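You operate a simulated robot arm through the tools that you are given. There is no shell and no other tool.

The job below is to be done with a simulated two-armed robot. You get a single attempt, and the scene is never put back.

JOB
Change the little basin's water, rinse the rod in it, drain it again.
Fine: fresh water to the blue band; the rod back in its pot with no milk on it.

It is judged by the outcome, as a careful person would: the job done as asked, and still so three seconds after it is handed in. It fails if anything else is knocked over, pushed out of place, dropped, spilled or broken.

ROBOT AND FRAMES
Two 7-joint arms with fingered hands on one trunk that stands fixed in place. Base frame: the origin is at the foot of the trunk, x ahead of it, y to its left, z up; the work surface is at about z = 800. Readings come in mm, degrees, newtons and seconds.
The left shoulder is at [88, 170, 1161], the right one opposite. With the tool pointing down near the work surface each hand reaches from about 340 to 780 mm from the base axis, measured 20 degrees to its own side. Payload 4 kg a hand.
The tool frame of a hand sits at the grasp point between the pads (the TCP): z along the fingers, y along the line on which they close. The tips reach 26 mm beyond it. Largest opening 132 mm; the body of the gripper starts 73 mm behind the TCP. The gripper is a hand of 4 fingers: y runs from the thumb to the fingers, the wrist lies at [0, 0, -224] in the tool frame.
Orientation is told as [roll, pitch, yaw] about the base's x, y, z axes, in that order, counted from this pose: with the fingers straight down and closing along the base's y, the tool's x points along the base's -x, its y along +y and its z along -z.

CONTROLS
- The arms move only by the tool arm_command. It takes "left_plan", "right_plan" or both (then of equal length, played together; a hand with none holds still); each is a list of rows, each a list of 6 numbers: the shift along the tool's x, y, z in units of 20 mm (1.0 is 20 mm), then the turn, a rotation vector about the tool's x, y, z in units of 5 degrees (1.0 is 5 degrees). In form: [[x, y, z, rx, ry, rz], ...]. A call has 1 to 20 rows; each row shifts and turns the commanded pose from where the row before left it, along the tool's axes as they then stand. A call with a number of a shift or a turn outside -1 to 1 is refused whole. Each row takes 0.2 s and may step no farther than 50 mm and 8.6 degrees from the row before; otherwise, the whole call is refused. Where a pose cannot be reached the arm comes as near as it can. A force on the tool above 40 N (or 10 N above the force at the start of the call, whichever is more), or a blocked arm, ends the call early, and 0.2 s more pass. In this call time passes only in rows, and 0.2 s behind the last. It gives the time, the measured TCP pose, the force on the tool (base axes), the opening and the grip force at its end, in the units of the frame above (readings bear some noise), with the torque about the TCP (base axes, N m) and any sound that the robot's microphone picked up.
- Cameras (640 x 400 px; columns grow to the right, rows downward): "scene" is now at [163.4, -52.7, 1337.3]; the picture's right is [-0.60, -0.80, 0.00], its down [-0.48, 0.37, -0.79] and it looks along [0.63, -0.48, -0.61] (base axes); focal length 246 px, centre (320, 200). "left" rides on the left gripper at [-73, 6, -94] in its tool frame; the picture's right is [-0.08, -1.00, 0.00], its down [0.78, -0.06, -0.62] and it looks along [0.61, -0.05, 0.79] (tool axes); focal length 230 px, centre (320, 200). "right" rides on the right gripper at [73, 6, -93] in its tool frame; the picture's right is [-0.08, 1.00, 0.00], its down [-0.79, -0.06, -0.62] and it looks along [-0.61, -0.05, 0.79] (tool axes); focal length 230 px, centre (320, 200). There is no depth. A picture from a camera that has moved, and an enlarged one, comes with that camera's place and axes in the base frame and with its lens.
- camera(camera): a new picture of that camera. It takes no simulated time.
- raise_lower(by): slides the trunk up (or, below 0, down) by that many mm; the arms and the scene camera ride with it, the base frame stays. It gives what a move gives, with no picture.
- set_fingers(finger1, finger2, finger3, thumb_bend, hand): sets how far each is bent, from 0 (flat) to 1 (curled in); at 0.3 the hand is open as for a grip, at 0.7 the pads meet at the TCP. One left out holds its place. A second passes; each finger stops where it meets its share of the squeeze, and holds until it gets a number again. It is the only way to open and close the hand. It gives what a move gives, with no picture; readings hold the bend of each and the force on the fingers (four entries, about 0 where the hand has none), thumb and palm.
- turn_head(pan, tilt): turns the head with the scene camera to pan (to the left, within 80 degrees either way) and tilt (down, from -29 to 69), counted from straight ahead of the robot. It gives what a move gives.
- close_up(camera, box): a new picture of the part [left, top, right, bottom] of that camera's present view, enlarged. It takes no simulated time.
- close_job(): hands the job in; it is judged then, once.

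Places have to be worked out from the pictures, the camera data and where the tool is seen. Open the grippers and draw the arms clear of the work before you hand the job in, unless the task says otherwise.

The tools are called after "Call:" as a command line: name --argument value ..., lists and objects as JSON in quotes. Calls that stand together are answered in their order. arm_command: Moves the arms, as the interface text tells. Its arguments: {"type":"object","properties":{"left_plan":{"type":"array","items":{"type":"array","items":{"type":"number"}}},"right_plan":{"type":"array","items":{"type":"array","items":{"type":"number"}}}},"required":[]} The other tools are called the same way: raise_lower (by) slides the trunk up or down; set_fingers (finger1, finger2, finger3, thumb_bend, hand) moves the fingers one by one; turn_head (pan, tilt) turns the head that bears the scene camera; camera (camera) takes a picture; close_up (camera, box) takes an enlarged picture of a part of a camera's view; close_job () hands the job in.

At the start:

```text
t: 0.0
left_ee_pos: [461.2, 1.8, 1146.5]
left_tool_rot: [0.0, 0.0, 0.0]
left_force: [-0.4, -0.3, 0.3]
left_moment: [-0.01, 0.03, -0.02]
left_finger_gap: 131.9
left_gripper_force: 0.1
left_shape: jaw
left_bend: [0.3, 0.3, 0.3, 0.3]
left_finger forces: [0.1, 0.0, 0.1, 0.0, 0.1, 0.0]
right_ee_pos: [400.9, -408.6, 1109.1]
right_tool_rot: [2.4, 0.3, -1.6]
right_force: [0.4, 0.1, -0.6]
right_moment: [-0.02, 0.02, 0.0]
right_finger_gap: 132.0
right_gripper_force: 0.0
right_shape: jaw
right_bend: [0.3, 0.3, 0.3, 0.3]
right_finger forces: [0.0, 0.0, 0.0, 0.0, 0.1, 0.1]
trunk travel left (down, up): [-175.0, 176.0]
head pan, tilt: [-25.7, 44.6]
```

scene: 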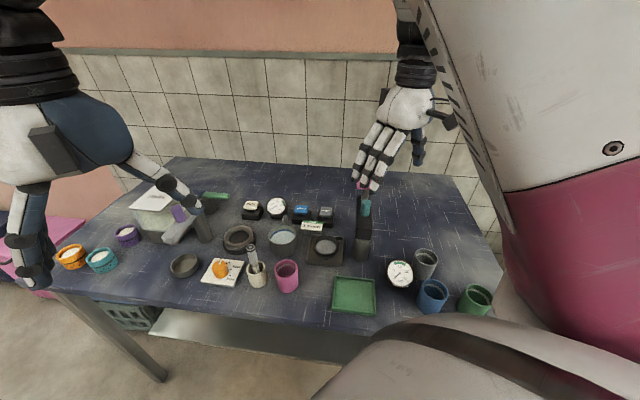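
right: 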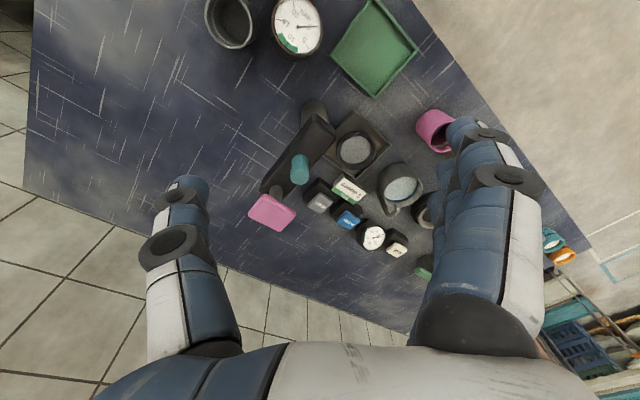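
left: 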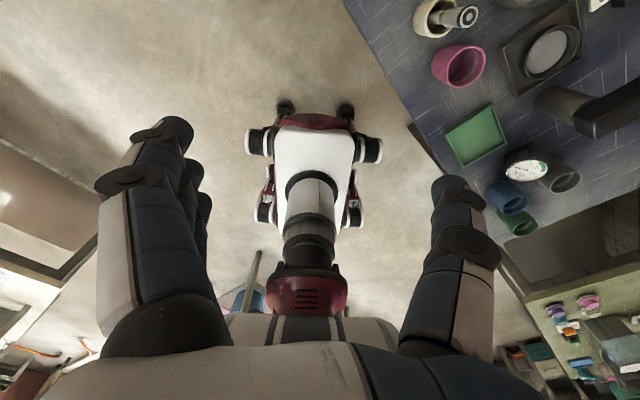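

I start by looking more closely at the table from the scene camera to identify the basin, the rod, its pot and the controls.

Call:
close_up --camera "scene" --box '[200, 180, 400, 305]'

Call:
close_up --camera "scene" --box '[40, 170, 240, 295]'

Call:
close_up --camera "scene" --box '[320, 220, 520, 345]'

Call:
close_up --camera "right" --box '[230, 80, 470, 280]'

```text
3.20 times, centred on (300, 242) of scene
camera zoom: at [163.4, -52.7, 1337.3], right [-0.6, -0.8, 0.0], down [-0.48, 0.37, -0.79], along [0.63, -0.48, -0.61], focal length 787 px, centre (384, 64)
```

zoom: 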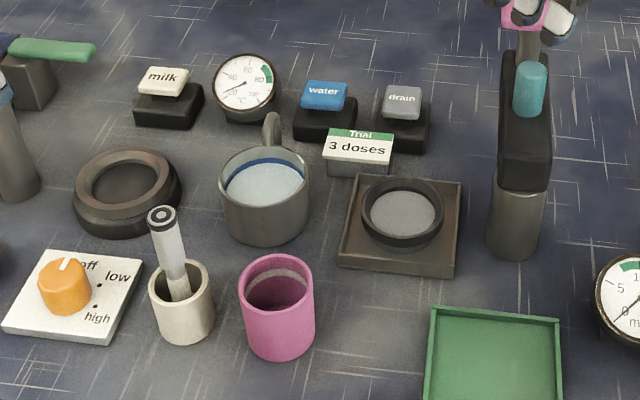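

```text
3.20 times, centred on (140, 232) of scene
camera zoom: at [163.4, -52.7, 1337.3], right [-0.6, -0.8, 0.0], down [-0.48, 0.37, -0.79], along [0.63, -0.48, -0.61], focal length 787 px, centre (896, 96)
```

zoom: 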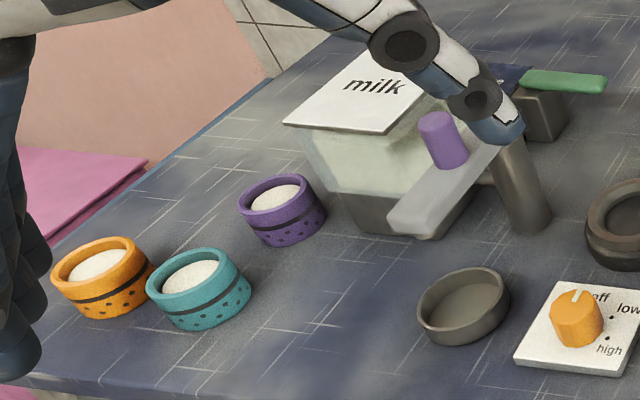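

```text
3.20 times, centred on (420, 282) of scene
camera zoom: at [163.4, -52.7, 1337.3], right [-0.6, -0.8, 0.0], down [-0.48, 0.37, -0.79], along [0.63, -0.48, -0.61], focal length 787 px, centre (0, -64)
```

zoom: 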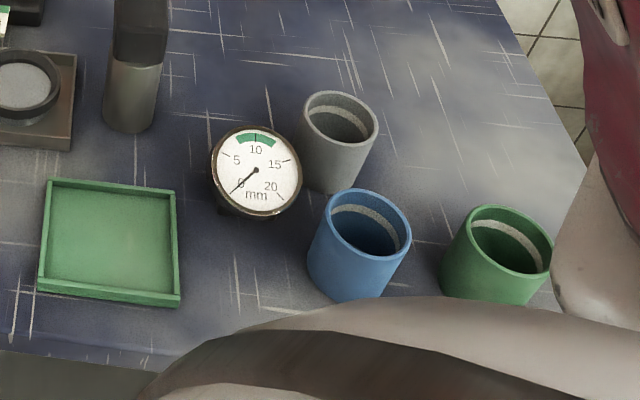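

```text
2.00 times, centred on (350, 180) of right
camera zoom: at [328.1, -404.0, 1204.1], right [0.1, 0.99, 0.04], down [0.78, -0.11, 0.61], along [0.61, -0.03, -0.79], focal length 460 px, centre (260, 240)
```

zoom: 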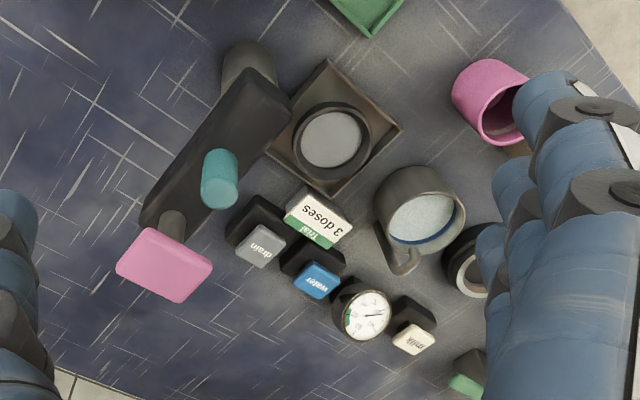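

The jug-like vessel with the blue band seems to be the basin, next to the water/drain buttons, and the rod stands in the small pale pot. I look closer at each.

Call:
close_up --camera "scene" --box '[260, 205, 310, 260]'

Call:
close_up --camera "scene" --box '[235, 235, 285, 295]'

Call:
close_up --camera "scene" --box '[235, 190, 345, 240]'

Call:
close_up --camera "left" --box '[400, 0, 640, 150]'

Call:
close_up --camera "right" --box '[360, 150, 440, 230]'

```text
7.27 times, centred on (285, 232) of scene
camera zoom: at [163.4, -52.7, 1337.3], right [-0.6, -0.8, 0.0], down [-0.48, 0.37, -0.79], along [0.63, -0.48, -0.61], focal length 1788 px, centre (574, -36)
```

zoom: 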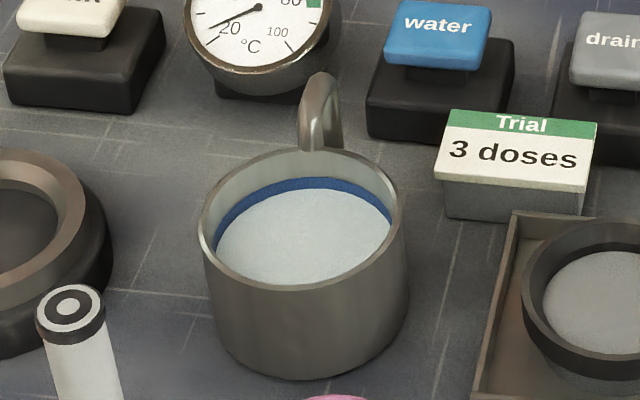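

```text
6.67 times, centred on (260, 265) of scene
camera zoom: at [163.4, -52.7, 1337.3], right [-0.6, -0.8, 0.0], down [-0.48, 0.37, -0.79], along [0.63, -0.48, -0.61], focal length 1639 px, centre (720, -233)
```

zoom: 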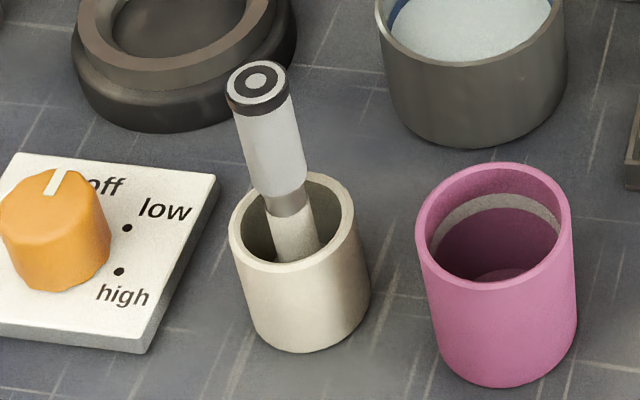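

```text
5.82 times, centred on (290, 215) of scene
camera zoom: at [163.4, -52.7, 1337.3], right [-0.6, -0.8, 0.0], down [-0.48, 0.37, -0.79], along [0.63, -0.48, -0.61], focal length 1431 px, centre (494, 113)
```

zoom: 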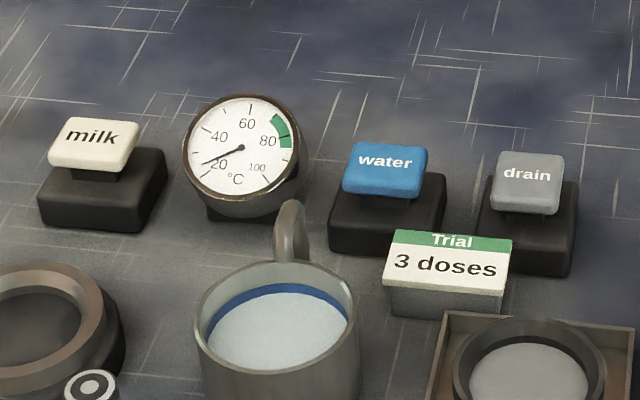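

```text
2.67 times, centred on (520, 75) of left
camera zoom: at [533.8, 8.7, 1240.1], right [0.08, -1.0, 0.0], down [-0.78, -0.06, 0.62], along [-0.61, -0.05, -0.79], focal length 614 px, centre (-213, 533)
```

zoom: 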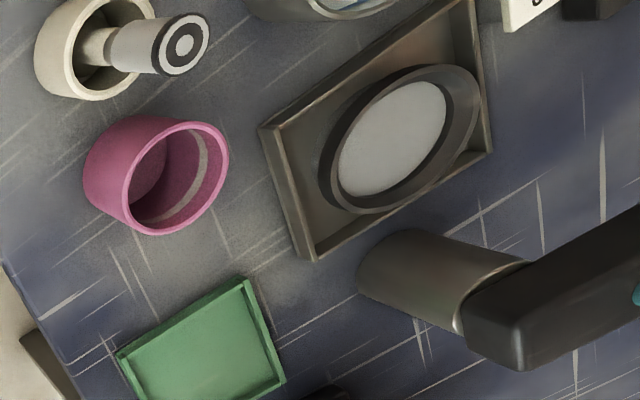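

```text
5.00 times, centred on (400, 190) of right
camera zoom: at [328.1, -404.0, 1204.1], right [0.1, 0.99, 0.04], down [0.78, -0.11, 0.61], along [0.61, -0.03, -0.79], focal length 1150 px, centre (-80, 250)
```

zoom: 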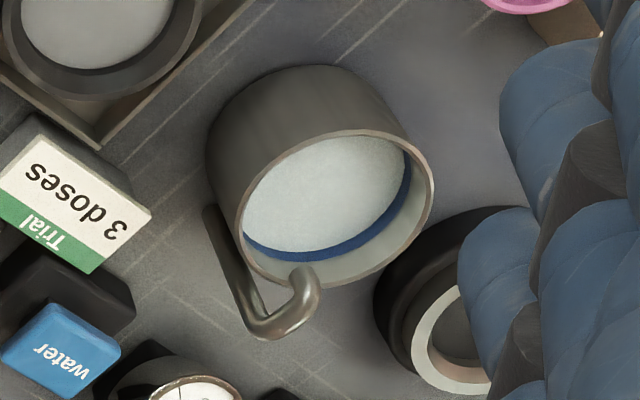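

The basin has its own tap at the rim; I estimate its centre near [599, -258], rim z≈854, drain button top ≈[614, -418, 846], water button top ≈[667, -364, 846], and the rod top ≈[548, -152, 921]. First I move the left arm aside to leave the work free, and shape the right hand to a single pointing finger while it is high above the table.

Call:
arm_command --left_plan '[[0, 1, 0, 0, 0, 0], [0, 1, 0, 0, 0, 0], [0, 1, 0, 0, 0, 0], [0, 1, 0, 0, 0, 0], [0, 1, 0, 0, 0, 0], [0, 1, 0, 0, 0, 0], [0, 1, 0, 0, 0, 0], [0, 1, 0, 0, 0, 0], [0, 1, 0, 0, 0, 0], [0, 1, 0, 0, 0, 0], [0, 1, 0, 0, 0, 0]]'

Call:
set_fingers --hand "right" --finger1 1.0 --finger2 0.5 --finger3 1.0 --thumb_bend 0.1

Call:
camera --camera "scene"

Call:
camera --camera "right"

```text
t: 2.4
left_ee_pos: [460.8, 223.5, 1147.2]
left_tool_rot: [0.0, 0.0, 0.0]
left_force: [-1.3, -0.4, 0.8]
left_moment: [0.01, 0.02, 0.03]
left_finger_gap: 131.8
left_gripper_force: 0.1
left_shape: jaw
left_bend: [0.3, 0.3, 0.3, 0.3]
left_finger forces: [0.0, 0.0, 0.1, 0.0, 0.0, 0.0]
right_ee_pos: [399.5, -407.8, 1107.7]
right_tool_rot: [3.0, 0.4, -1.8]
right_force: [-0.2, 1.6, -0.7]
right_moment: [-0.01, 0.01, -0.01]
right_finger_gap: 132.0
right_gripper_force: 0.0
right_shape: jaw
right_bend: [0.3, 0.3, 0.3, 0.3]
right_finger forces: [0.0, 0.1, 0.1, 0.0, 0.0, 0.0]
trunk travel left (down, up): [-175.0, 176.0]
head pan, tilt: [-25.7, 44.6]
```

```text
t: 3.4
left_ee_pos: [461.5, 221.1, 1147.1]
left_tool_rot: [0.0, 0.0, 0.0]
left_force: [0.3, 0.0, -0.6]
left_moment: [0.05, -0.03, 0.02]
left_finger_gap: 131.7
left_gripper_force: 0.0
left_shape: jaw
left_bend: [0.3, 0.3, 0.3, 0.3]
left_finger forces: [0.1, 0.0, 0.1, 0.1, 0.1, 0.0]
right_ee_pos: [400.3, -407.6, 1108.0]
right_tool_rot: [2.9, 0.5, -1.8]
right_force: [0.3, 0.3, -0.2]
right_moment: [-0.01, 0.04, -0.01]
right_finger_gap: 67.3
right_gripper_force: 0.0
right_shape: fingers
right_bend: [1.0, 0.5, 1.0, 0.1]
right_finger forces: [0.1, 0.0, 0.0, 0.0, 0.1, 0.0]
trunk travel left (down, up): [-175.0, 176.0]
head pan, tilt: [-25.7, 44.6]
```

```text
taken
camera scene: at [164.6, -49.7, 1335.2], right [-0.57, -0.82, 0.0], down [-0.51, 0.36, -0.78], along [0.64, -0.45, -0.63], focal length 246 px, centre (320, 200)
```

scene: 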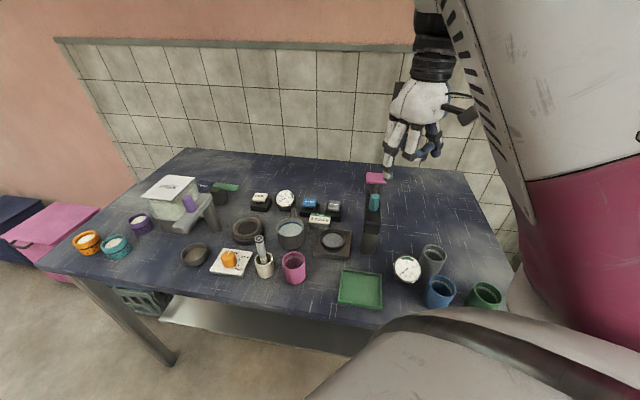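

```text
taken
camera right: at [327.6, -405.4, 1201.8], right [0.11, 0.99, 0.05], down [0.79, -0.12, 0.61], along [0.61, -0.03, -0.79], focal length 230 px, centre (320, 200)
```

right: 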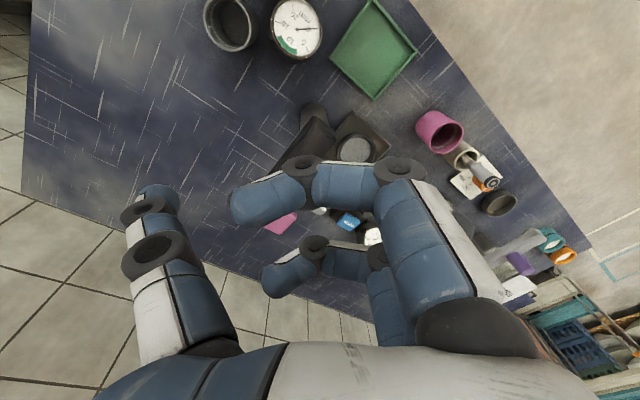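

I zoom in on the right hand and on the basin area from the new camera pose.

Call:
close_up --camera "scene" --box '[360, 60, 480, 190]'

Call:
close_up --camera "scene" --box '[240, 180, 360, 265]'

Call:
camera --camera "left"

```text
3.08 times, centred on (420, 125) of scene
camera zoom: at [164.6, -49.7, 1335.2], right [-0.57, -0.82, 0.0], down [-0.51, 0.36, -0.78], along [0.64, -0.45, -0.63], focal length 757 px, centre (12, 431)
```

zoom: 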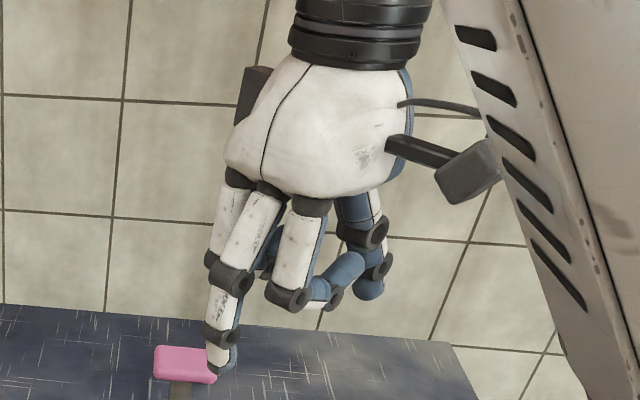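

```text
4.71 times, centred on (300, 222) of scene
camera zoom: at [164.6, -49.7, 1335.2], right [-0.57, -0.82, 0.0], down [-0.51, 0.36, -0.78], along [0.64, -0.45, -0.63], focal length 1157 px, centre (414, 94)
```

zoom: 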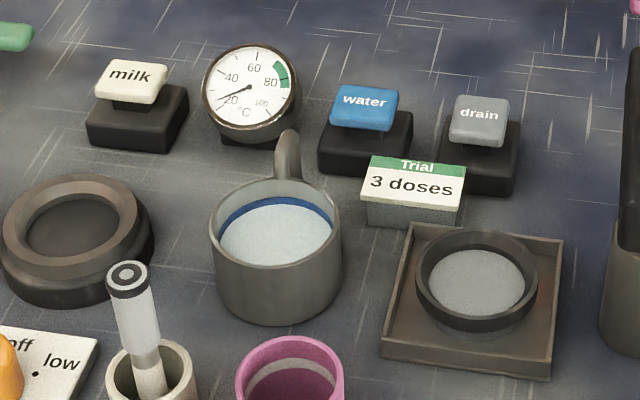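

```text
taken
camera left: at [534.1, 228.5, 1240.5], right [0.08, -1.0, 0.0], down [-0.78, -0.06, 0.62], along [-0.61, -0.05, -0.79], focal length 230 px, centre (320, 200)
```

left: 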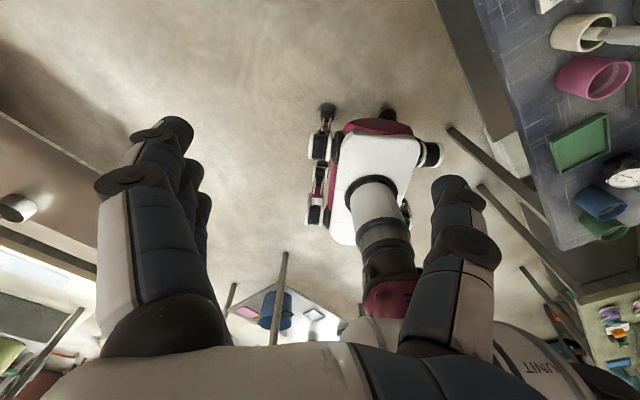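

The middle finger points straight down about 26 mm beyond the TCP, offset about 37 mm from the hand axis. A pink pad of the lever stands near [530, -483, 960], so for the drain button I will use the thumb with the hand yawed about -53° so that body and camera stay clear; I turn the wrist first, high up.

Call:
set_fingers --hand "right" --finger1 1.0 --finger2 1.0 --finger3 1.0 --thumb_bend 0.5

Call:
arm_command --right_plan '[[0, 0, 0, 0.58, -0.1, 0], [0, 0, 0, 0, 0, 1], [0, 0, 0, 0, 0, 1], [0, 0, 0, 0, 0, 1], [0, 0, 0, 0, 0, 1], [0, 0, 0, 0, 0, 1], [0, 0, 0, 0, 0, 1], [0, 0, 0, 0, 0, 1], [0, 0, 0, 0, 0, 1], [0, 0, 0, 0, 0, 1], [0, 0, 0, 0, 0, 1], [0, 0, 0, 0, 0, 0]]'

Call:
camera --camera "scene"

Call:
camera --camera "right"

```text
t: 4.4
left_ee_pos: [460.0, 222.3, 1146.9]
left_tool_rot: [0.0, 0.0, 0.0]
left_force: [-0.2, 0.4, -0.1]
left_moment: [0.01, 0.0, -0.07]
left_finger_gap: 131.8
left_gripper_force: 0.1
left_shape: jaw
left_bend: [0.3, 0.3, 0.3, 0.3]
left_finger forces: [0.1, 0.1, 0.0, 0.0, 0.0, 0.0]
right_ee_pos: [398.8, -408.9, 1107.5]
right_tool_rot: [2.9, 0.4, -1.9]
right_force: [0.3, 0.1, 0.6]
right_moment: [0.02, 0.0, -0.01]
right_finger_gap: 47.3
right_gripper_force: 0.1
right_shape: fingers
right_bend: [1.0, 1.0, 1.0, 0.5]
right_finger forces: [0.1, 0.0, 0.1, 0.1, 0.0, 0.1]
trunk travel left (down, up): [-175.0, 176.0]
head pan, tilt: [-25.7, 44.6]
```

```text
t: 7.0
left_ee_pos: [459.9, 222.2, 1147.3]
left_tool_rot: [0.0, 0.0, 0.0]
left_force: [-0.5, 0.4, -0.3]
left_moment: [0.0, 0.0, -0.02]
left_finger_gap: 131.9
left_gripper_force: 0.0
left_shape: jaw
left_bend: [0.3, 0.3, 0.3, 0.3]
left_finger forces: [0.0, 0.0, 0.0, 0.1, 0.0, 0.0]
right_ee_pos: [395.0, -415.1, 1098.9]
right_tool_rot: [1.7, 2.1, -53.6]
right_force: [0.1, -0.4, -1.1]
right_moment: [0.03, -0.02, 0.01]
right_finger_gap: 47.8
right_gripper_force: 0.0
right_shape: fingers
right_bend: [1.0, 1.0, 1.0, 0.5]
right_finger forces: [0.0, 0.0, 0.1, 0.1, 0.0, 0.0]
trunk travel left (down, up): [-175.0, 176.0]
head pan, tilt: [-25.7, 44.6]
```

```text
taken
camera scene: at [166.7, -44.1, 1332.4], right [-0.52, -0.86, 0.0], down [-0.56, 0.34, -0.76], along [0.65, -0.39, -0.65], focal length 246 px, centre (320, 200)
```

scene: 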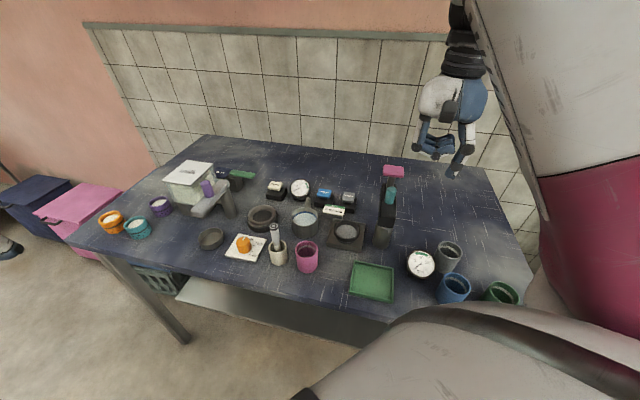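

```text
taken
camera right: at [356.1, -357.4, 1195.5], right [0.85, 0.53, 0.03], down [0.42, -0.7, 0.59], along [0.33, -0.49, -0.81], focal length 230 px, centre (320, 200)
```

right: 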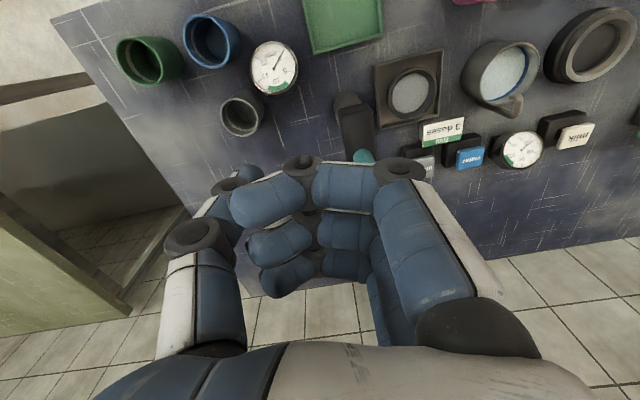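

The wrist turned fine. I check the thumb's position relative to the hand in an enlarged scene view and let the arm settle.

Call:
arm_command --right_plan '[[0, 0, 0, 0, 0, 0], [0, 0, 0, 0, 0, 0]]'

Call:
close_up --camera "scene" --box '[370, 60, 510, 190]'

Call:
close_up --camera "right" --box '[320, 20, 640, 220]'

```text
t: 7.6
left_ee_pos: [461.3, 222.4, 1146.0]
left_tool_rot: [0.0, 0.0, 0.0]
left_force: [0.4, -0.1, 0.4]
left_moment: [0.01, 0.0, 0.01]
left_finger_gap: 132.1
left_gripper_force: 0.1
left_shape: jaw
left_bend: [0.3, 0.3, 0.3, 0.3]
left_finger forces: [0.1, 0.0, 0.0, 0.0, 0.0, 0.0]
right_ee_pos: [395.9, -414.4, 1098.3]
right_tool_rot: [1.6, 2.0, -53.5]
right_force: [0.6, -1.4, -0.2]
right_moment: [0.01, -0.01, 0.02]
right_finger_gap: 48.0
right_gripper_force: 0.1
right_shape: fingers
right_bend: [1.0, 1.0, 1.0, 0.5]
right_finger forces: [0.1, 0.0, 0.0, 0.0, 0.0, 0.1]
trunk travel left (down, up): [-175.0, 176.0]
head pan, tilt: [-25.7, 44.6]
```

```text
3.08 times, centred on (440, 125) of scene
camera zoom: at [166.7, -44.1, 1332.4], right [-0.52, -0.86, 0.0], down [-0.56, 0.34, -0.76], along [0.65, -0.39, -0.65], focal length 757 px, centre (-49, 431)
```

zoom: 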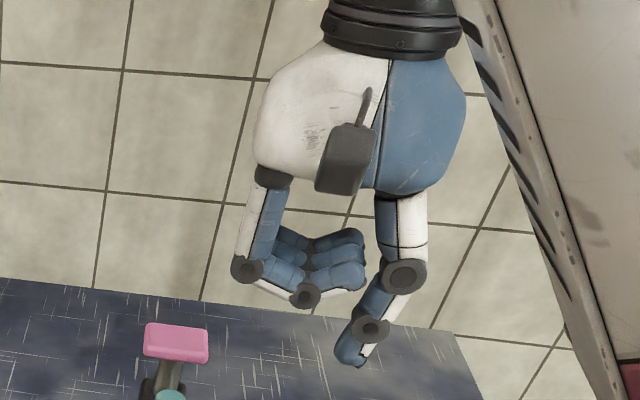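

```text
2.00 times, centred on (480, 120) of right
camera zoom: at [356.0, -357.4, 1195.7], right [0.85, 0.53, 0.03], down [0.42, -0.7, 0.59], along [0.33, -0.49, -0.81], focal length 460 px, centre (0, 360)
```

zoom: 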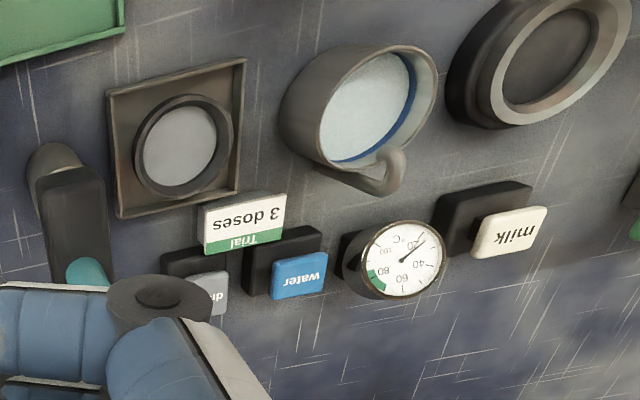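

The thumb tip sits at about [0, -38, +26] in the tool frame. I now carry the hand, still high (tips at z≈1072, lever parts top out near 965), so that the thumb is above the drain button.

Call:
arm_command --right_plan '[[-0.603, 0.961, 0, -0.13, -0.5, 0], [-0.603, 0.961, 0, 0, 0, 0], [-0.603, 0.961, 0, 0, 0, 0], [-0.603, 0.961, 0, 0, 0, 0], [-0.603, 0.961, 0, 0, 0, 0], [-0.603, 0.961, 0, 0, 0, 0], [-0.603, 0.961, 0, 0, 0, 0], [-0.603, 0.961, 0, 0, 0, 0], [-0.603, 0.961, 0, 0, 0, 0], [-0.603, 0.961, 0, 0, 0, 0], [-0.603, 0.961, 0, 0, 0, 0], [0, 0, 0, 0, 0, 0], [0, 0, 0, 0, 0, 0]]'

Call:
camera --camera "scene"

Call:
camera --camera "right"

```text
t: 10.4
left_ee_pos: [461.3, 222.0, 1148.8]
left_tool_rot: [0.0, 0.0, -0.1]
left_force: [-0.8, 0.1, 0.1]
left_moment: [0.0, -0.02, 0.0]
left_finger_gap: 132.0
left_gripper_force: 0.2
left_shape: jaw
left_bend: [0.3, 0.3, 0.3, 0.3]
left_finger forces: [0.0, 0.0, 0.1, 0.0, 0.0, 0.1]
right_ee_pos: [649.7, -382.6, 1119.2]
right_tool_rot: [0.6, -3.1, -51.7]
right_force: [-1.2, 0.4, -0.8]
right_moment: [0.0, -0.03, -0.01]
right_finger_gap: 47.6
right_gripper_force: 0.1
right_shape: fingers
right_bend: [1.0, 1.0, 1.0, 0.5]
right_finger forces: [0.0, 0.1, 0.0, 0.0, 0.0, 0.0]
trunk travel left (down, up): [-175.0, 176.0]
head pan, tilt: [-25.7, 44.6]
```

```text
taken
camera scene: at [168.1, -35.7, 1326.7], right [-0.43, -0.9, 0.0], down [-0.63, 0.3, -0.71], along [0.64, -0.31, -0.7], focal length 246 px, centre (320, 200)
```

scene: 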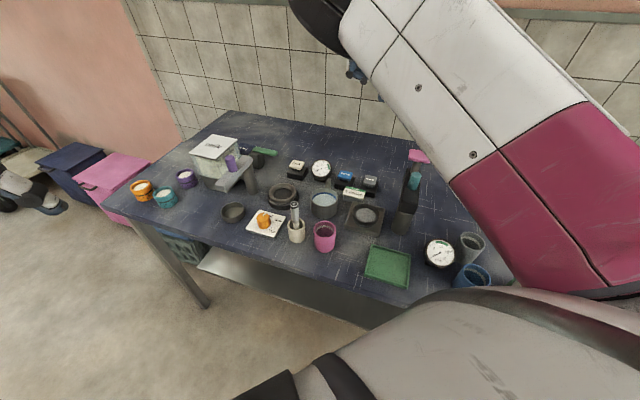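

```text
taken
camera right: at [604.9, -317.6, 1208.7], right [0.83, 0.56, 0.01], down [0.41, -0.63, 0.66], along [0.38, -0.54, -0.75], focal length 230 px, centre (320, 200)
```

right: 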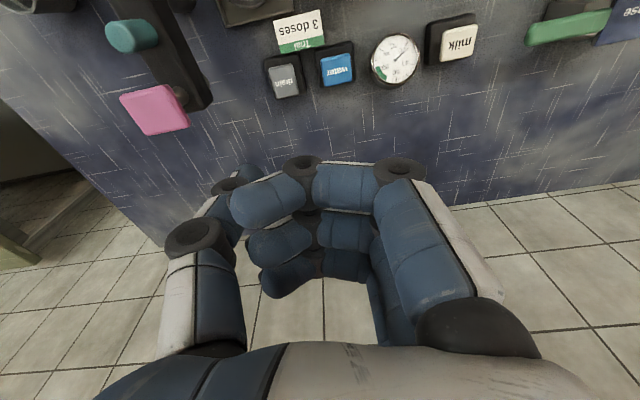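

The hand is roughly above the drain button; the reading shows a small tilt and offset ([649.7, -382.6], pitch -3.1°). I re-estimate drain at [616, -417, 846] from this view, and correct tilt and position before descending.

Call:
arm_command --right_plan '[[0, 0, 0, 0.12, 0.62, 0], [-0.3, -0.49, 0, 0, 0, 0], [0, 0, 0, 0, 0, 0], [0, 0, 0, 0, 0, 0]]'

Call:
camera --camera "scene"

```text
t: 11.4
left_ee_pos: [460.6, 223.3, 1148.5]
left_tool_rot: [0.0, 0.0, 0.0]
left_force: [-0.3, 0.1, -0.2]
left_moment: [0.0, 0.01, 0.0]
left_finger_gap: 131.8
left_gripper_force: 0.1
left_shape: jaw
left_bend: [0.3, 0.3, 0.3, 0.3]
left_finger forces: [0.0, 0.0, 0.0, 0.0, 0.1, 0.0]
right_ee_pos: [644.2, -391.7, 1119.2]
right_tool_rot: [0.0, 0.2, -51.6]
right_force: [0.2, -0.6, -0.4]
right_moment: [-0.01, -0.01, -0.01]
right_finger_gap: 47.6
right_gripper_force: 0.1
right_shape: fingers
right_bend: [1.0, 1.0, 1.0, 0.5]
right_finger forces: [0.0, 0.1, 0.0, 0.1, 0.1, 0.0]
trunk travel left (down, up): [-175.0, 176.0]
head pan, tilt: [-25.7, 44.6]
```

```text
taken
camera scene: at [167.7, -35.6, 1326.8], right [-0.43, -0.9, 0.0], down [-0.63, 0.3, -0.71], along [0.64, -0.31, -0.7], focal length 246 px, centre (320, 200)
```

scene: 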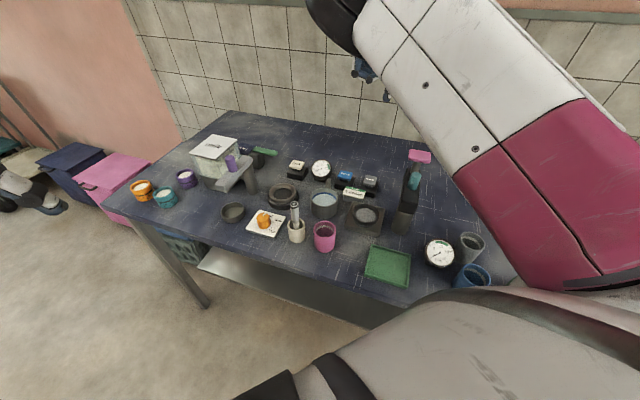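

Tilt is now near zero and the thumb tip is at about [614, -415]. I descend 180 mm toward the drain button, well short of it, and recheck.

Call:
arm_command --right_plan '[[0, 0, 1, 0, 0, 0], [0, 0, 1, 0, 0, 0], [0, 0, 1, 0, 0, 0], [0, 0, 1, 0, 0, 0], [0, 0, 1, 0, 0, 0], [0, 0, 1, 0, 0, 0], [0, 0, 1, 0, 0, 0], [0, 0, 1, 0, 0, 0], [0, 0, 1, 0, 0, 0], [0, 0, 0, 0, 0, 0]]'

Call:
camera --camera "scene"

Call:
camera --camera "right"

```text
t: 13.6
left_ee_pos: [460.8, 222.2, 1147.5]
left_tool_rot: [0.0, 0.0, 0.0]
left_force: [-0.5, -0.2, -0.2]
left_moment: [0.01, -0.01, 0.0]
left_finger_gap: 131.7
left_gripper_force: 0.2
left_shape: jaw
left_bend: [0.3, 0.3, 0.3, 0.3]
left_finger forces: [0.0, 0.0, 0.1, 0.1, 0.1, 0.0]
right_ee_pos: [643.7, -391.3, 938.2]
right_tool_rot: [-0.1, 0.1, -51.8]
right_force: [-0.3, 0.2, 0.4]
right_moment: [-0.05, 0.01, -0.01]
right_finger_gap: 47.6
right_gripper_force: 0.0
right_shape: fingers
right_bend: [1.0, 1.0, 1.0, 0.5]
right_finger forces: [0.1, 0.0, 0.0, 0.1, 0.0, 0.1]
trunk travel left (down, up): [-175.0, 176.0]
head pan, tilt: [-25.7, 44.6]
```

```text
taken
camera scene: at [167.6, -35.6, 1326.8], right [-0.43, -0.9, 0.0], down [-0.63, 0.3, -0.71], along [0.64, -0.31, -0.7], focal length 246 px, centre (320, 200)
```

scene: 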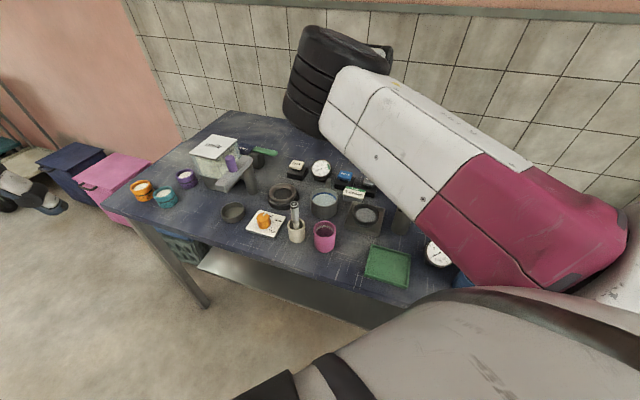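

```text
taken
camera right: at [603.0, -330.0, 1031.5], right [0.83, 0.56, 0.0], down [0.44, -0.65, 0.62], along [0.34, -0.51, -0.79], focal length 230 px, centre (320, 200)
```

right: 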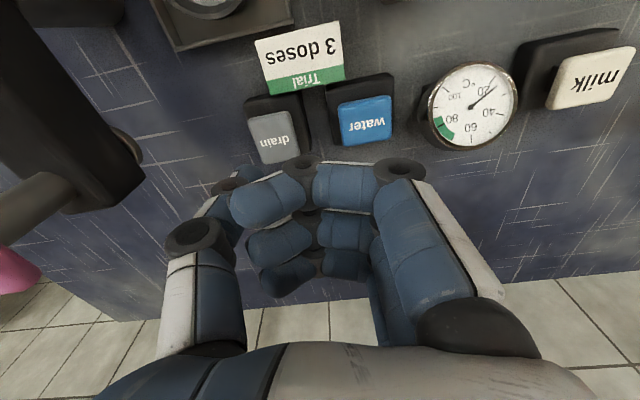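

The thumb tip is at about [614, -415, 912], right over the drain cap. I descend another 48 mm, then look again before touching.

Call:
arm_command --right_plan '[[0, 0, 0.8, 0, 0, 0], [0, 0, 0.8, 0, 0, 0], [0, 0, 0.8, 0, 0, 0], [0, 0, 0, 0, 0, 0]]'

Call:
camera --camera "right"

Call:
close_up --camera "scene" --box '[270, 150, 390, 240]'

```text
t: 14.6
left_ee_pos: [460.1, 222.2, 1148.1]
left_tool_rot: [0.1, 0.0, 0.0]
left_force: [0.7, 0.1, 0.3]
left_moment: [-0.01, -0.01, 0.0]
left_finger_gap: 131.7
left_gripper_force: 0.1
left_shape: jaw
left_bend: [0.3, 0.3, 0.3, 0.3]
left_finger forces: [0.0, 0.0, 0.0, 0.0, 0.0, 0.0]
right_ee_pos: [644.0, -390.8, 890.4]
right_tool_rot: [0.0, 0.1, -51.7]
right_force: [-0.5, 0.3, -0.3]
right_moment: [-0.03, 0.03, -0.01]
right_finger_gap: 47.7
right_gripper_force: 0.1
right_shape: fingers
right_bend: [1.0, 1.0, 1.0, 0.5]
right_finger forces: [0.0, 0.0, 0.0, 0.0, 0.0, 0.0]
trunk travel left (down, up): [-175.0, 176.0]
head pan, tilt: [-25.7, 44.6]
```

```text
taken
camera right: at [603.8, -330.7, 984.6], right [0.83, 0.56, 0.0], down [0.44, -0.65, 0.62], along [0.34, -0.51, -0.79], focal length 230 px, centre (320, 200)
```

right: 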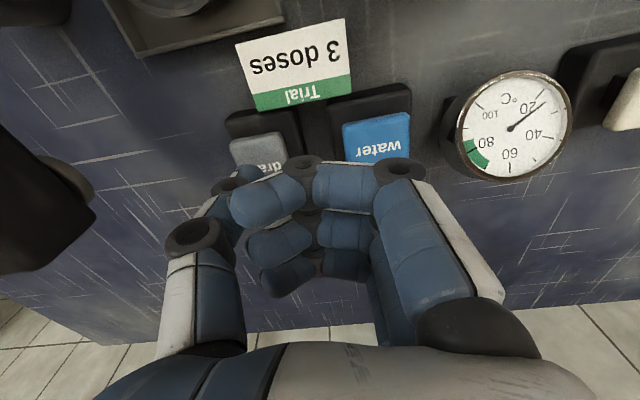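

```text
4.44 times, centred on (330, 195) of scene
camera zoom: at [167.6, -35.6, 1326.8], right [-0.43, -0.9, 0.0], down [-0.63, 0.3, -0.71], along [0.64, -0.31, -0.7], focal length 1093 px, centre (276, 222)
```

zoom: 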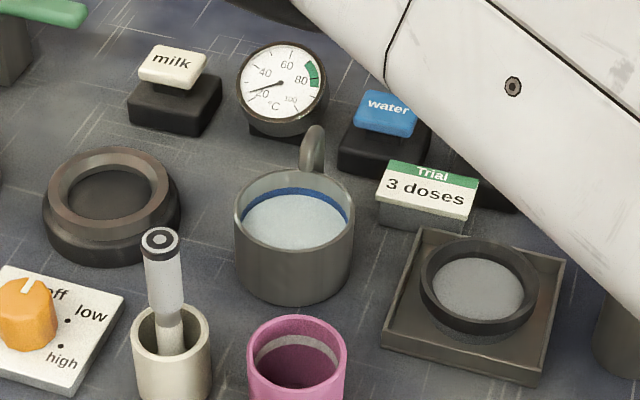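

The thumb tip is now at z≈864, about 18 mm above the drain cap, and the basin's old cloudy water shows with the blue band just above it. I approach in small steps watching force and sound.

Call:
arm_command --right_plan '[[0, 0, 0.2, 0, 0, 0], [0, 0, 0.2, 0, 0, 0], [0, 0, 0.2, 0, 0, 0], [0, 0, 0.2, 0, 0, 0]]'

Call:
close_up --camera "scene" --box '[270, 150, 390, 240]'

```text
t: 15.6
left_ee_pos: [460.3, 222.9, 1147.4]
left_tool_rot: [0.0, 0.0, -0.1]
left_force: [0.6, 0.8, 1.0]
left_moment: [0.02, 0.02, 0.0]
left_finger_gap: 131.9
left_gripper_force: 0.1
left_shape: jaw
left_bend: [0.3, 0.3, 0.3, 0.3]
left_finger forces: [0.0, 0.1, 0.0, 0.0, 0.0, 0.0]
right_ee_pos: [645.5, -391.9, 873.9]
right_tool_rot: [0.0, 0.1, -51.6]
right_force: [0.4, -0.2, 0.8]
right_moment: [-0.02, 0.02, 0.03]
right_finger_gap: 47.9
right_gripper_force: 0.0
right_shape: fingers
right_bend: [1.0, 1.0, 1.0, 0.5]
right_finger forces: [0.0, 0.0, 0.0, 0.0, 1.0, 0.1]
trunk travel left (down, up): [-175.0, 176.0]
head pan, tilt: [-25.7, 44.6]
```

```text
4.44 times, centred on (330, 195) of scene
camera zoom: at [167.8, -35.7, 1326.7], right [-0.43, -0.9, 0.0], down [-0.63, 0.3, -0.71], along [0.64, -0.31, -0.7], focal length 1093 px, centre (276, 222)
```

zoom: 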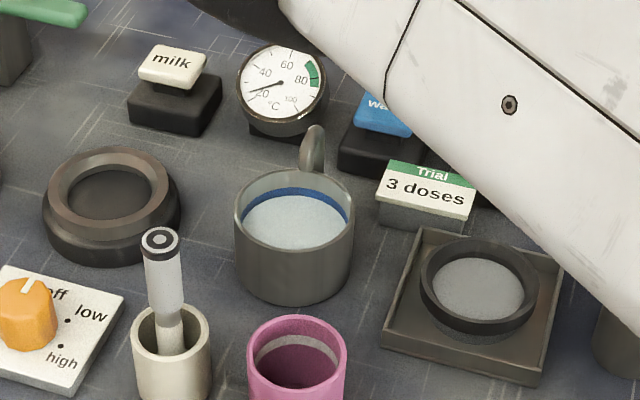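

The thumb now registers 1 N: contact at TCP z≈874 (cap top ≈848). I press a few millimetres further in tiny steps.

Call:
arm_command --right_plan '[[0, 0, 0.1, 0, 0, 0], [0, 0, 0.1, 0, 0, 0]]'

Call:
close_up --camera "scene" --box '[270, 150, 390, 240]'

```text
t: 16.2
left_ee_pos: [460.9, 221.4, 1148.5]
left_tool_rot: [0.0, 0.0, 0.0]
left_force: [0.9, 1.5, -0.4]
left_moment: [-0.01, -0.02, 0.01]
left_finger_gap: 132.0
left_gripper_force: 0.0
left_shape: jaw
left_bend: [0.3, 0.3, 0.3, 0.3]
left_finger forces: [0.0, 0.0, 0.0, 0.0, 0.1, 0.1]
right_ee_pos: [645.8, -392.1, 870.2]
right_tool_rot: [0.0, 0.0, -51.6]
right_force: [0.3, 0.5, 0.7]
right_moment: [-0.03, 0.09, -0.01]
right_finger_gap: 47.5
right_gripper_force: 0.8
right_shape: fingers
right_bend: [1.0, 1.0, 1.0, 0.5]
right_finger forces: [0.0, 0.0, 0.0, 0.0, 1.3, 0.0]
trunk travel left (down, up): [-175.0, 176.0]
head pan, tilt: [-25.7, 44.6]
heard: click
```

```text
4.44 times, centred on (330, 195) of scene
camera zoom: at [167.7, -35.6, 1326.8], right [-0.43, -0.9, 0.0], down [-0.63, 0.3, -0.71], along [0.64, -0.31, -0.7], focal length 1093 px, centre (276, 222)
```

zoom: 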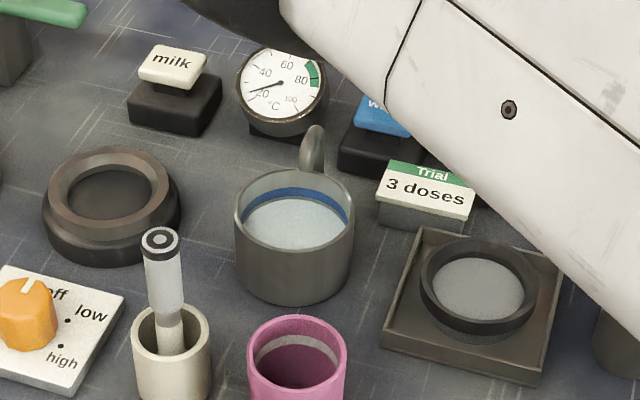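

A click was heard and the level has just begun to sink below the band. I hold the button for another second and watch.

Call:
arm_command --right_plan '[[0, 0, 0, 0, 0, 0], [0, 0, 0, 0, 0, 0], [0, 0, 0, 0, 0, 0], [0, 0, 0, 0, 0, 0]]'

Call:
close_up --camera "scene" --box '[270, 150, 390, 240]'

```text
t: 17.2
left_ee_pos: [461.0, 221.5, 1147.9]
left_tool_rot: [0.0, 0.0, 0.0]
left_force: [0.1, -0.9, 0.5]
left_moment: [0.01, -0.02, 0.03]
left_finger_gap: 131.8
left_gripper_force: 0.1
left_shape: jaw
left_bend: [0.3, 0.3, 0.3, 0.3]
left_finger forces: [0.0, 0.0, 0.0, 0.0, 0.0, 0.0]
right_ee_pos: [644.7, -391.5, 871.1]
right_tool_rot: [-0.1, 0.1, -51.6]
right_force: [-0.2, 0.2, 1.0]
right_moment: [-0.03, 0.07, -0.01]
right_finger_gap: 47.6
right_gripper_force: 1.4
right_shape: fingers
right_bend: [1.0, 1.0, 1.0, 0.5]
right_finger forces: [0.0, 0.1, 0.1, 0.0, 1.4, 0.1]
trunk travel left (down, up): [-175.0, 176.0]
head pan, tilt: [-25.7, 44.6]
```

```text
4.44 times, centred on (330, 195) of scene
camera zoom: at [167.7, -35.6, 1326.8], right [-0.43, -0.9, 0.0], down [-0.63, 0.3, -0.71], along [0.64, -0.31, -0.7], focal length 1093 px, centre (276, 222)
```

zoom: 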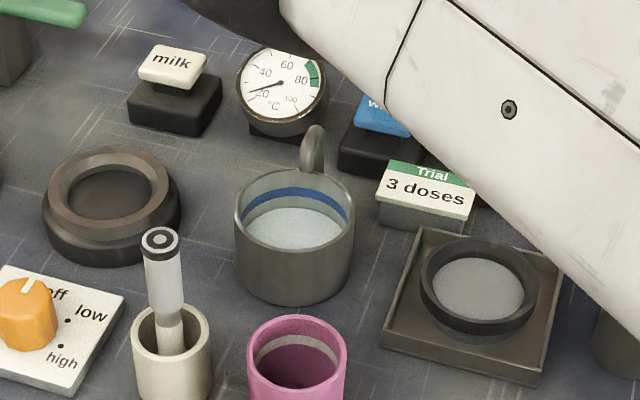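

It is draining steadily while held. I hold on for two more seconds.

Call:
arm_command --right_plan '[[0, 0, 0, 0, 0, 0], [0, 0, 0, 0, 0, 0], [0, 0, 0, 0, 0, 0], [0, 0, 0, 0, 0, 0], [0, 0, 0, 0, 0, 0], [0, 0, 0, 0, 0, 0], [0, 0, 0, 0, 0, 0], [0, 0, 0, 0, 0, 0], [0, 0, 0, 0, 0, 0], [0, 0, 0, 0, 0, 0]]'

Call:
close_up --camera "scene" --box '[290, 170, 360, 235]'

```text
t: 19.4
left_ee_pos: [459.9, 221.6, 1147.6]
left_tool_rot: [0.0, 0.1, -0.1]
left_force: [0.4, 0.7, -0.6]
left_moment: [-0.01, -0.03, 0.02]
left_finger_gap: 131.8
left_gripper_force: 0.0
left_shape: jaw
left_bend: [0.3, 0.3, 0.3, 0.3]
left_finger forces: [0.0, 0.0, 0.0, 0.0, 0.1, 0.0]
right_ee_pos: [645.4, -390.5, 870.7]
right_tool_rot: [0.0, 0.0, -51.5]
right_force: [0.3, -0.5, 1.3]
right_moment: [-0.06, 0.05, -0.02]
right_finger_gap: 47.8
right_gripper_force: 0.8
right_shape: fingers
right_bend: [1.0, 1.0, 1.0, 0.5]
right_finger forces: [0.1, 0.1, 0.0, 0.0, 1.3, 0.0]
trunk travel left (down, up): [-175.0, 176.0]
head pan, tilt: [-25.7, 44.6]
```

```text
6.15 times, centred on (325, 202) of scene
camera zoom: at [167.7, -35.6, 1326.8], right [-0.43, -0.9, 0.0], down [-0.63, 0.3, -0.71], along [0.64, -0.31, -0.7], focal length 1513 px, centre (289, 185)
```

zoom: 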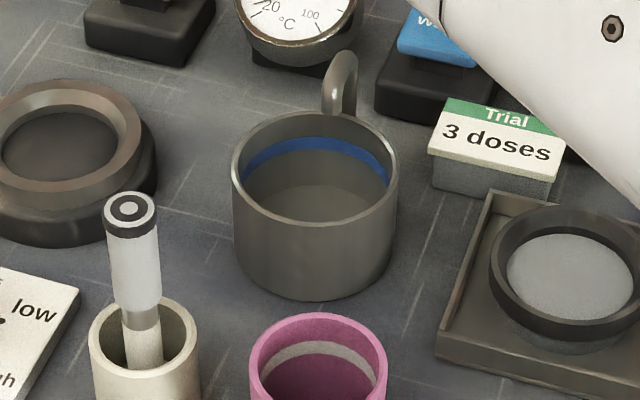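

The basin now looks empty with its floor visible. I hold one more second to make sure nothing more drains, then compare.

Call:
arm_command --right_plan '[[0, 0, 0, 0, 0, 0], [0, 0, 0, 0, 0, 0], [0, 0, 0, 0, 0, 0], [0, 0, 0, 0, 0, 0], [0, 0, 0, 0, 0, 0]]'

Call:
close_up --camera "scene" --box '[305, 180, 345, 225]'

```text
t: 20.6
left_ee_pos: [460.6, 221.8, 1147.0]
left_tool_rot: [0.0, 0.0, 0.0]
left_force: [0.3, 0.9, -0.8]
left_moment: [0.0, 0.02, -0.02]
left_finger_gap: 131.6
left_gripper_force: 0.0
left_shape: jaw
left_bend: [0.3, 0.3, 0.3, 0.3]
left_finger forces: [0.0, 0.0, 0.0, 0.0, 0.0, 0.1]
right_ee_pos: [643.4, -392.0, 870.1]
right_tool_rot: [0.0, 0.1, -51.5]
right_force: [0.0, 0.3, 1.2]
right_moment: [-0.02, 0.03, -0.05]
right_finger_gap: 47.5
right_gripper_force: 0.7
right_shape: fingers
right_bend: [1.0, 1.0, 1.0, 0.5]
right_finger forces: [0.0, 0.0, 0.0, 0.1, 1.4, 0.0]
trunk travel left (down, up): [-175.0, 176.0]
head pan, tilt: [-25.7, 44.6]
```

```text
8.89 times, centred on (325, 202) of scene
camera zoom: at [167.7, -35.6, 1326.8], right [-0.43, -0.9, 0.0], down [-0.63, 0.3, -0.71], along [0.64, -0.31, -0.7], focal length 2186 px, centre (276, 178)
```

zoom: 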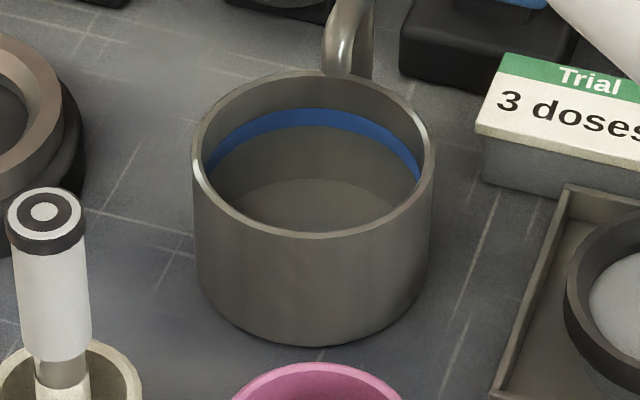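

The basin is empty. I release the drain button by rising 60 mm, and check whether it springs back; then I switch to the middle finger, which will lie right over the water button at this same hand position.

Call:
arm_command --right_plan '[[0, 0, -0.5, 0, 0, 0], [0, 0, -0.5, 0, 0, 0], [0, 0, -1, 0, 0, 0], [0, 0, -1, 0, 0, 0], [0, 0, 0, 0, 0, 0]]'

Call:
set_fingers --hand "right" --finger1 1.0 --finger2 0.5 --finger3 1.0 --thumb_bend 0.9

Call:
camera --camera "right"

Call:
camera --camera "scene"

```text
t: 21.8
left_ee_pos: [461.4, 221.9, 1147.0]
left_tool_rot: [-0.1, 0.0, 0.0]
left_force: [0.2, -0.3, -0.2]
left_moment: [-0.01, 0.01, -0.01]
left_finger_gap: 132.1
left_gripper_force: 0.0
left_shape: jaw
left_bend: [0.3, 0.3, 0.3, 0.3]
left_finger forces: [0.0, 0.0, 0.0, 0.0, 0.0, 0.0]
right_ee_pos: [643.8, -389.3, 930.9]
right_tool_rot: [0.0, 0.0, -51.6]
right_force: [0.6, 0.1, 0.0]
right_moment: [0.01, -0.02, 0.02]
right_finger_gap: 47.3
right_gripper_force: 0.0
right_shape: fingers
right_bend: [1.0, 1.0, 1.0, 0.5]
right_finger forces: [0.1, 0.0, 0.1, 0.0, 0.0, 0.0]
trunk travel left (down, up): [-175.0, 176.0]
head pan, tilt: [-25.7, 44.6]
```

```text
t: 22.8
left_ee_pos: [459.5, 222.5, 1147.8]
left_tool_rot: [0.0, 0.0, 0.0]
left_force: [0.5, -0.1, -0.1]
left_moment: [0.0, -0.03, 0.01]
left_finger_gap: 131.9
left_gripper_force: 0.0
left_shape: jaw
left_bend: [0.3, 0.3, 0.3, 0.3]
left_finger forces: [0.0, 0.1, 0.1, 0.0, 0.0, 0.0]
right_ee_pos: [643.2, -390.1, 930.8]
right_tool_rot: [0.0, 0.1, -51.6]
right_force: [0.6, -0.2, -0.1]
right_moment: [-0.01, -0.03, -0.02]
right_finger_gap: 37.4
right_gripper_force: 0.1
right_shape: fingers
right_bend: [1.0, 0.5, 1.0, 0.9]
right_finger forces: [0.1, 0.0, 0.0, 0.0, 0.0, 0.0]
trunk travel left (down, up): [-175.0, 176.0]
head pan, tilt: [-25.7, 44.6]
```

```text
taken
camera right: at [603.0, -329.6, 1024.4], right [0.83, 0.56, 0.0], down [0.44, -0.65, 0.62], along [0.34, -0.51, -0.79], focal length 230 px, centre (320, 200)
```

right: 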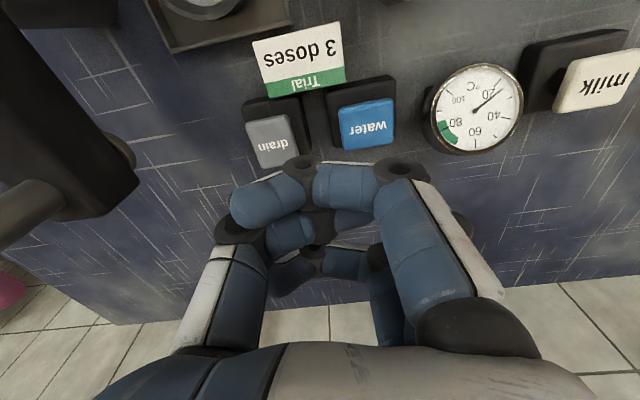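

```text
taken
camera scene: at [167.9, -35.7, 1326.7], right [-0.43, -0.9, 0.0], down [-0.63, 0.3, -0.71], along [0.64, -0.31, -0.7], focal length 246 px, centre (320, 200)
```

scene: 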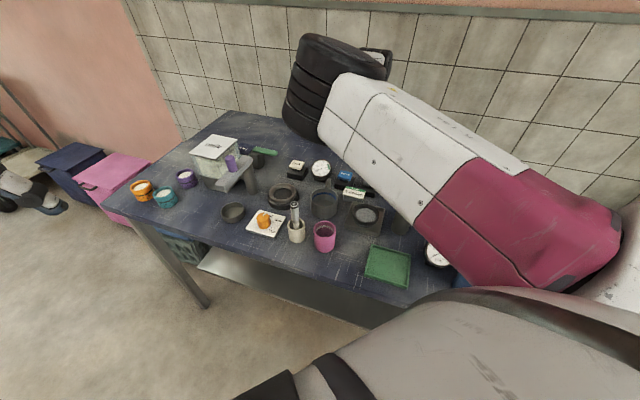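

Drain cap has sprung back and the basin stays empty. The water cap is at about [668, -362, 847]; the middle fingertip is at [672, -367], so I shift 7 mm and descend to just above it.

Call:
arm_command --right_plan '[[0.33, 0, 0, 0, 0, 0], [0, 0, 0.8, 0, 0, 0], [0, 0, 0.8, 0, 0, 0], [0, 0, 0.6, 0, 0, 0], [0, 0, 0, 0, 0, 0]]'

Call:
camera --camera "right"

Call:
close_up --camera "scene" --box '[270, 150, 390, 240]'

```text
t: 24.0
left_ee_pos: [460.4, 222.1, 1147.1]
left_tool_rot: [0.0, 0.0, 0.0]
left_force: [0.3, -0.3, -0.5]
left_moment: [0.01, 0.0, -0.02]
left_finger_gap: 131.9
left_gripper_force: 0.1
left_shape: jaw
left_bend: [0.3, 0.3, 0.3, 0.3]
left_finger forces: [0.0, 0.0, 0.0, 0.0, 0.0, 0.0]
right_ee_pos: [640.0, -385.5, 887.3]
right_tool_rot: [0.0, 0.2, -51.5]
right_force: [0.1, 0.1, 0.1]
right_moment: [0.01, -0.01, -0.01]
right_finger_gap: 37.1
right_gripper_force: 0.0
right_shape: fingers
right_bend: [1.0, 0.5, 1.0, 0.9]
right_finger forces: [0.1, 0.0, 0.0, 0.0, 0.0, 0.0]
trunk travel left (down, up): [-175.0, 176.0]
head pan, tilt: [-25.7, 44.6]
```

```text
taken
camera right: at [599.0, -324.4, 980.7], right [0.83, 0.56, 0.0], down [0.44, -0.65, 0.62], along [0.34, -0.51, -0.79], focal length 230 px, centre (320, 200)
```

right: 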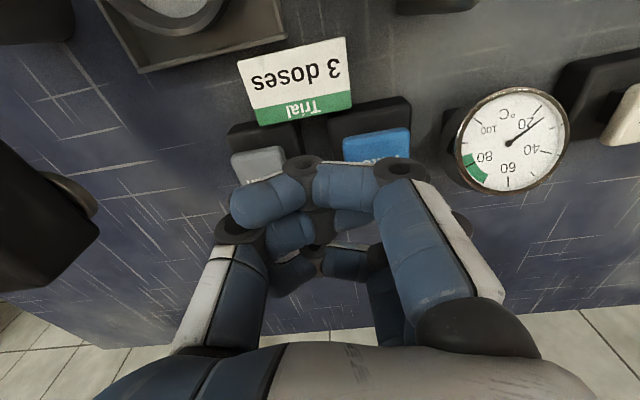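

```text
4.44 times, centred on (330, 195) of scene
camera zoom: at [167.7, -35.6, 1326.8], right [-0.43, -0.9, 0.0], down [-0.63, 0.3, -0.71], along [0.64, -0.31, -0.7], focal length 1093 px, centre (276, 222)
```

zoom: 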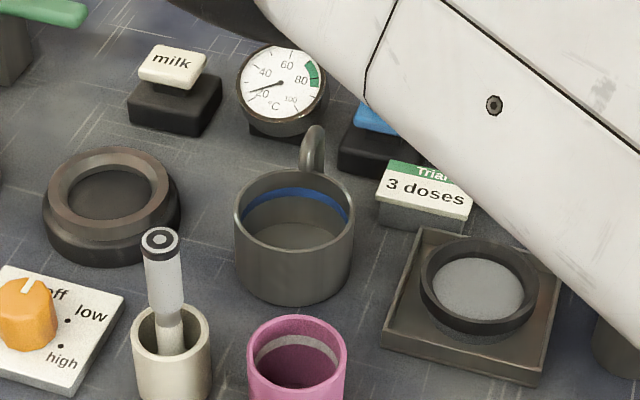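

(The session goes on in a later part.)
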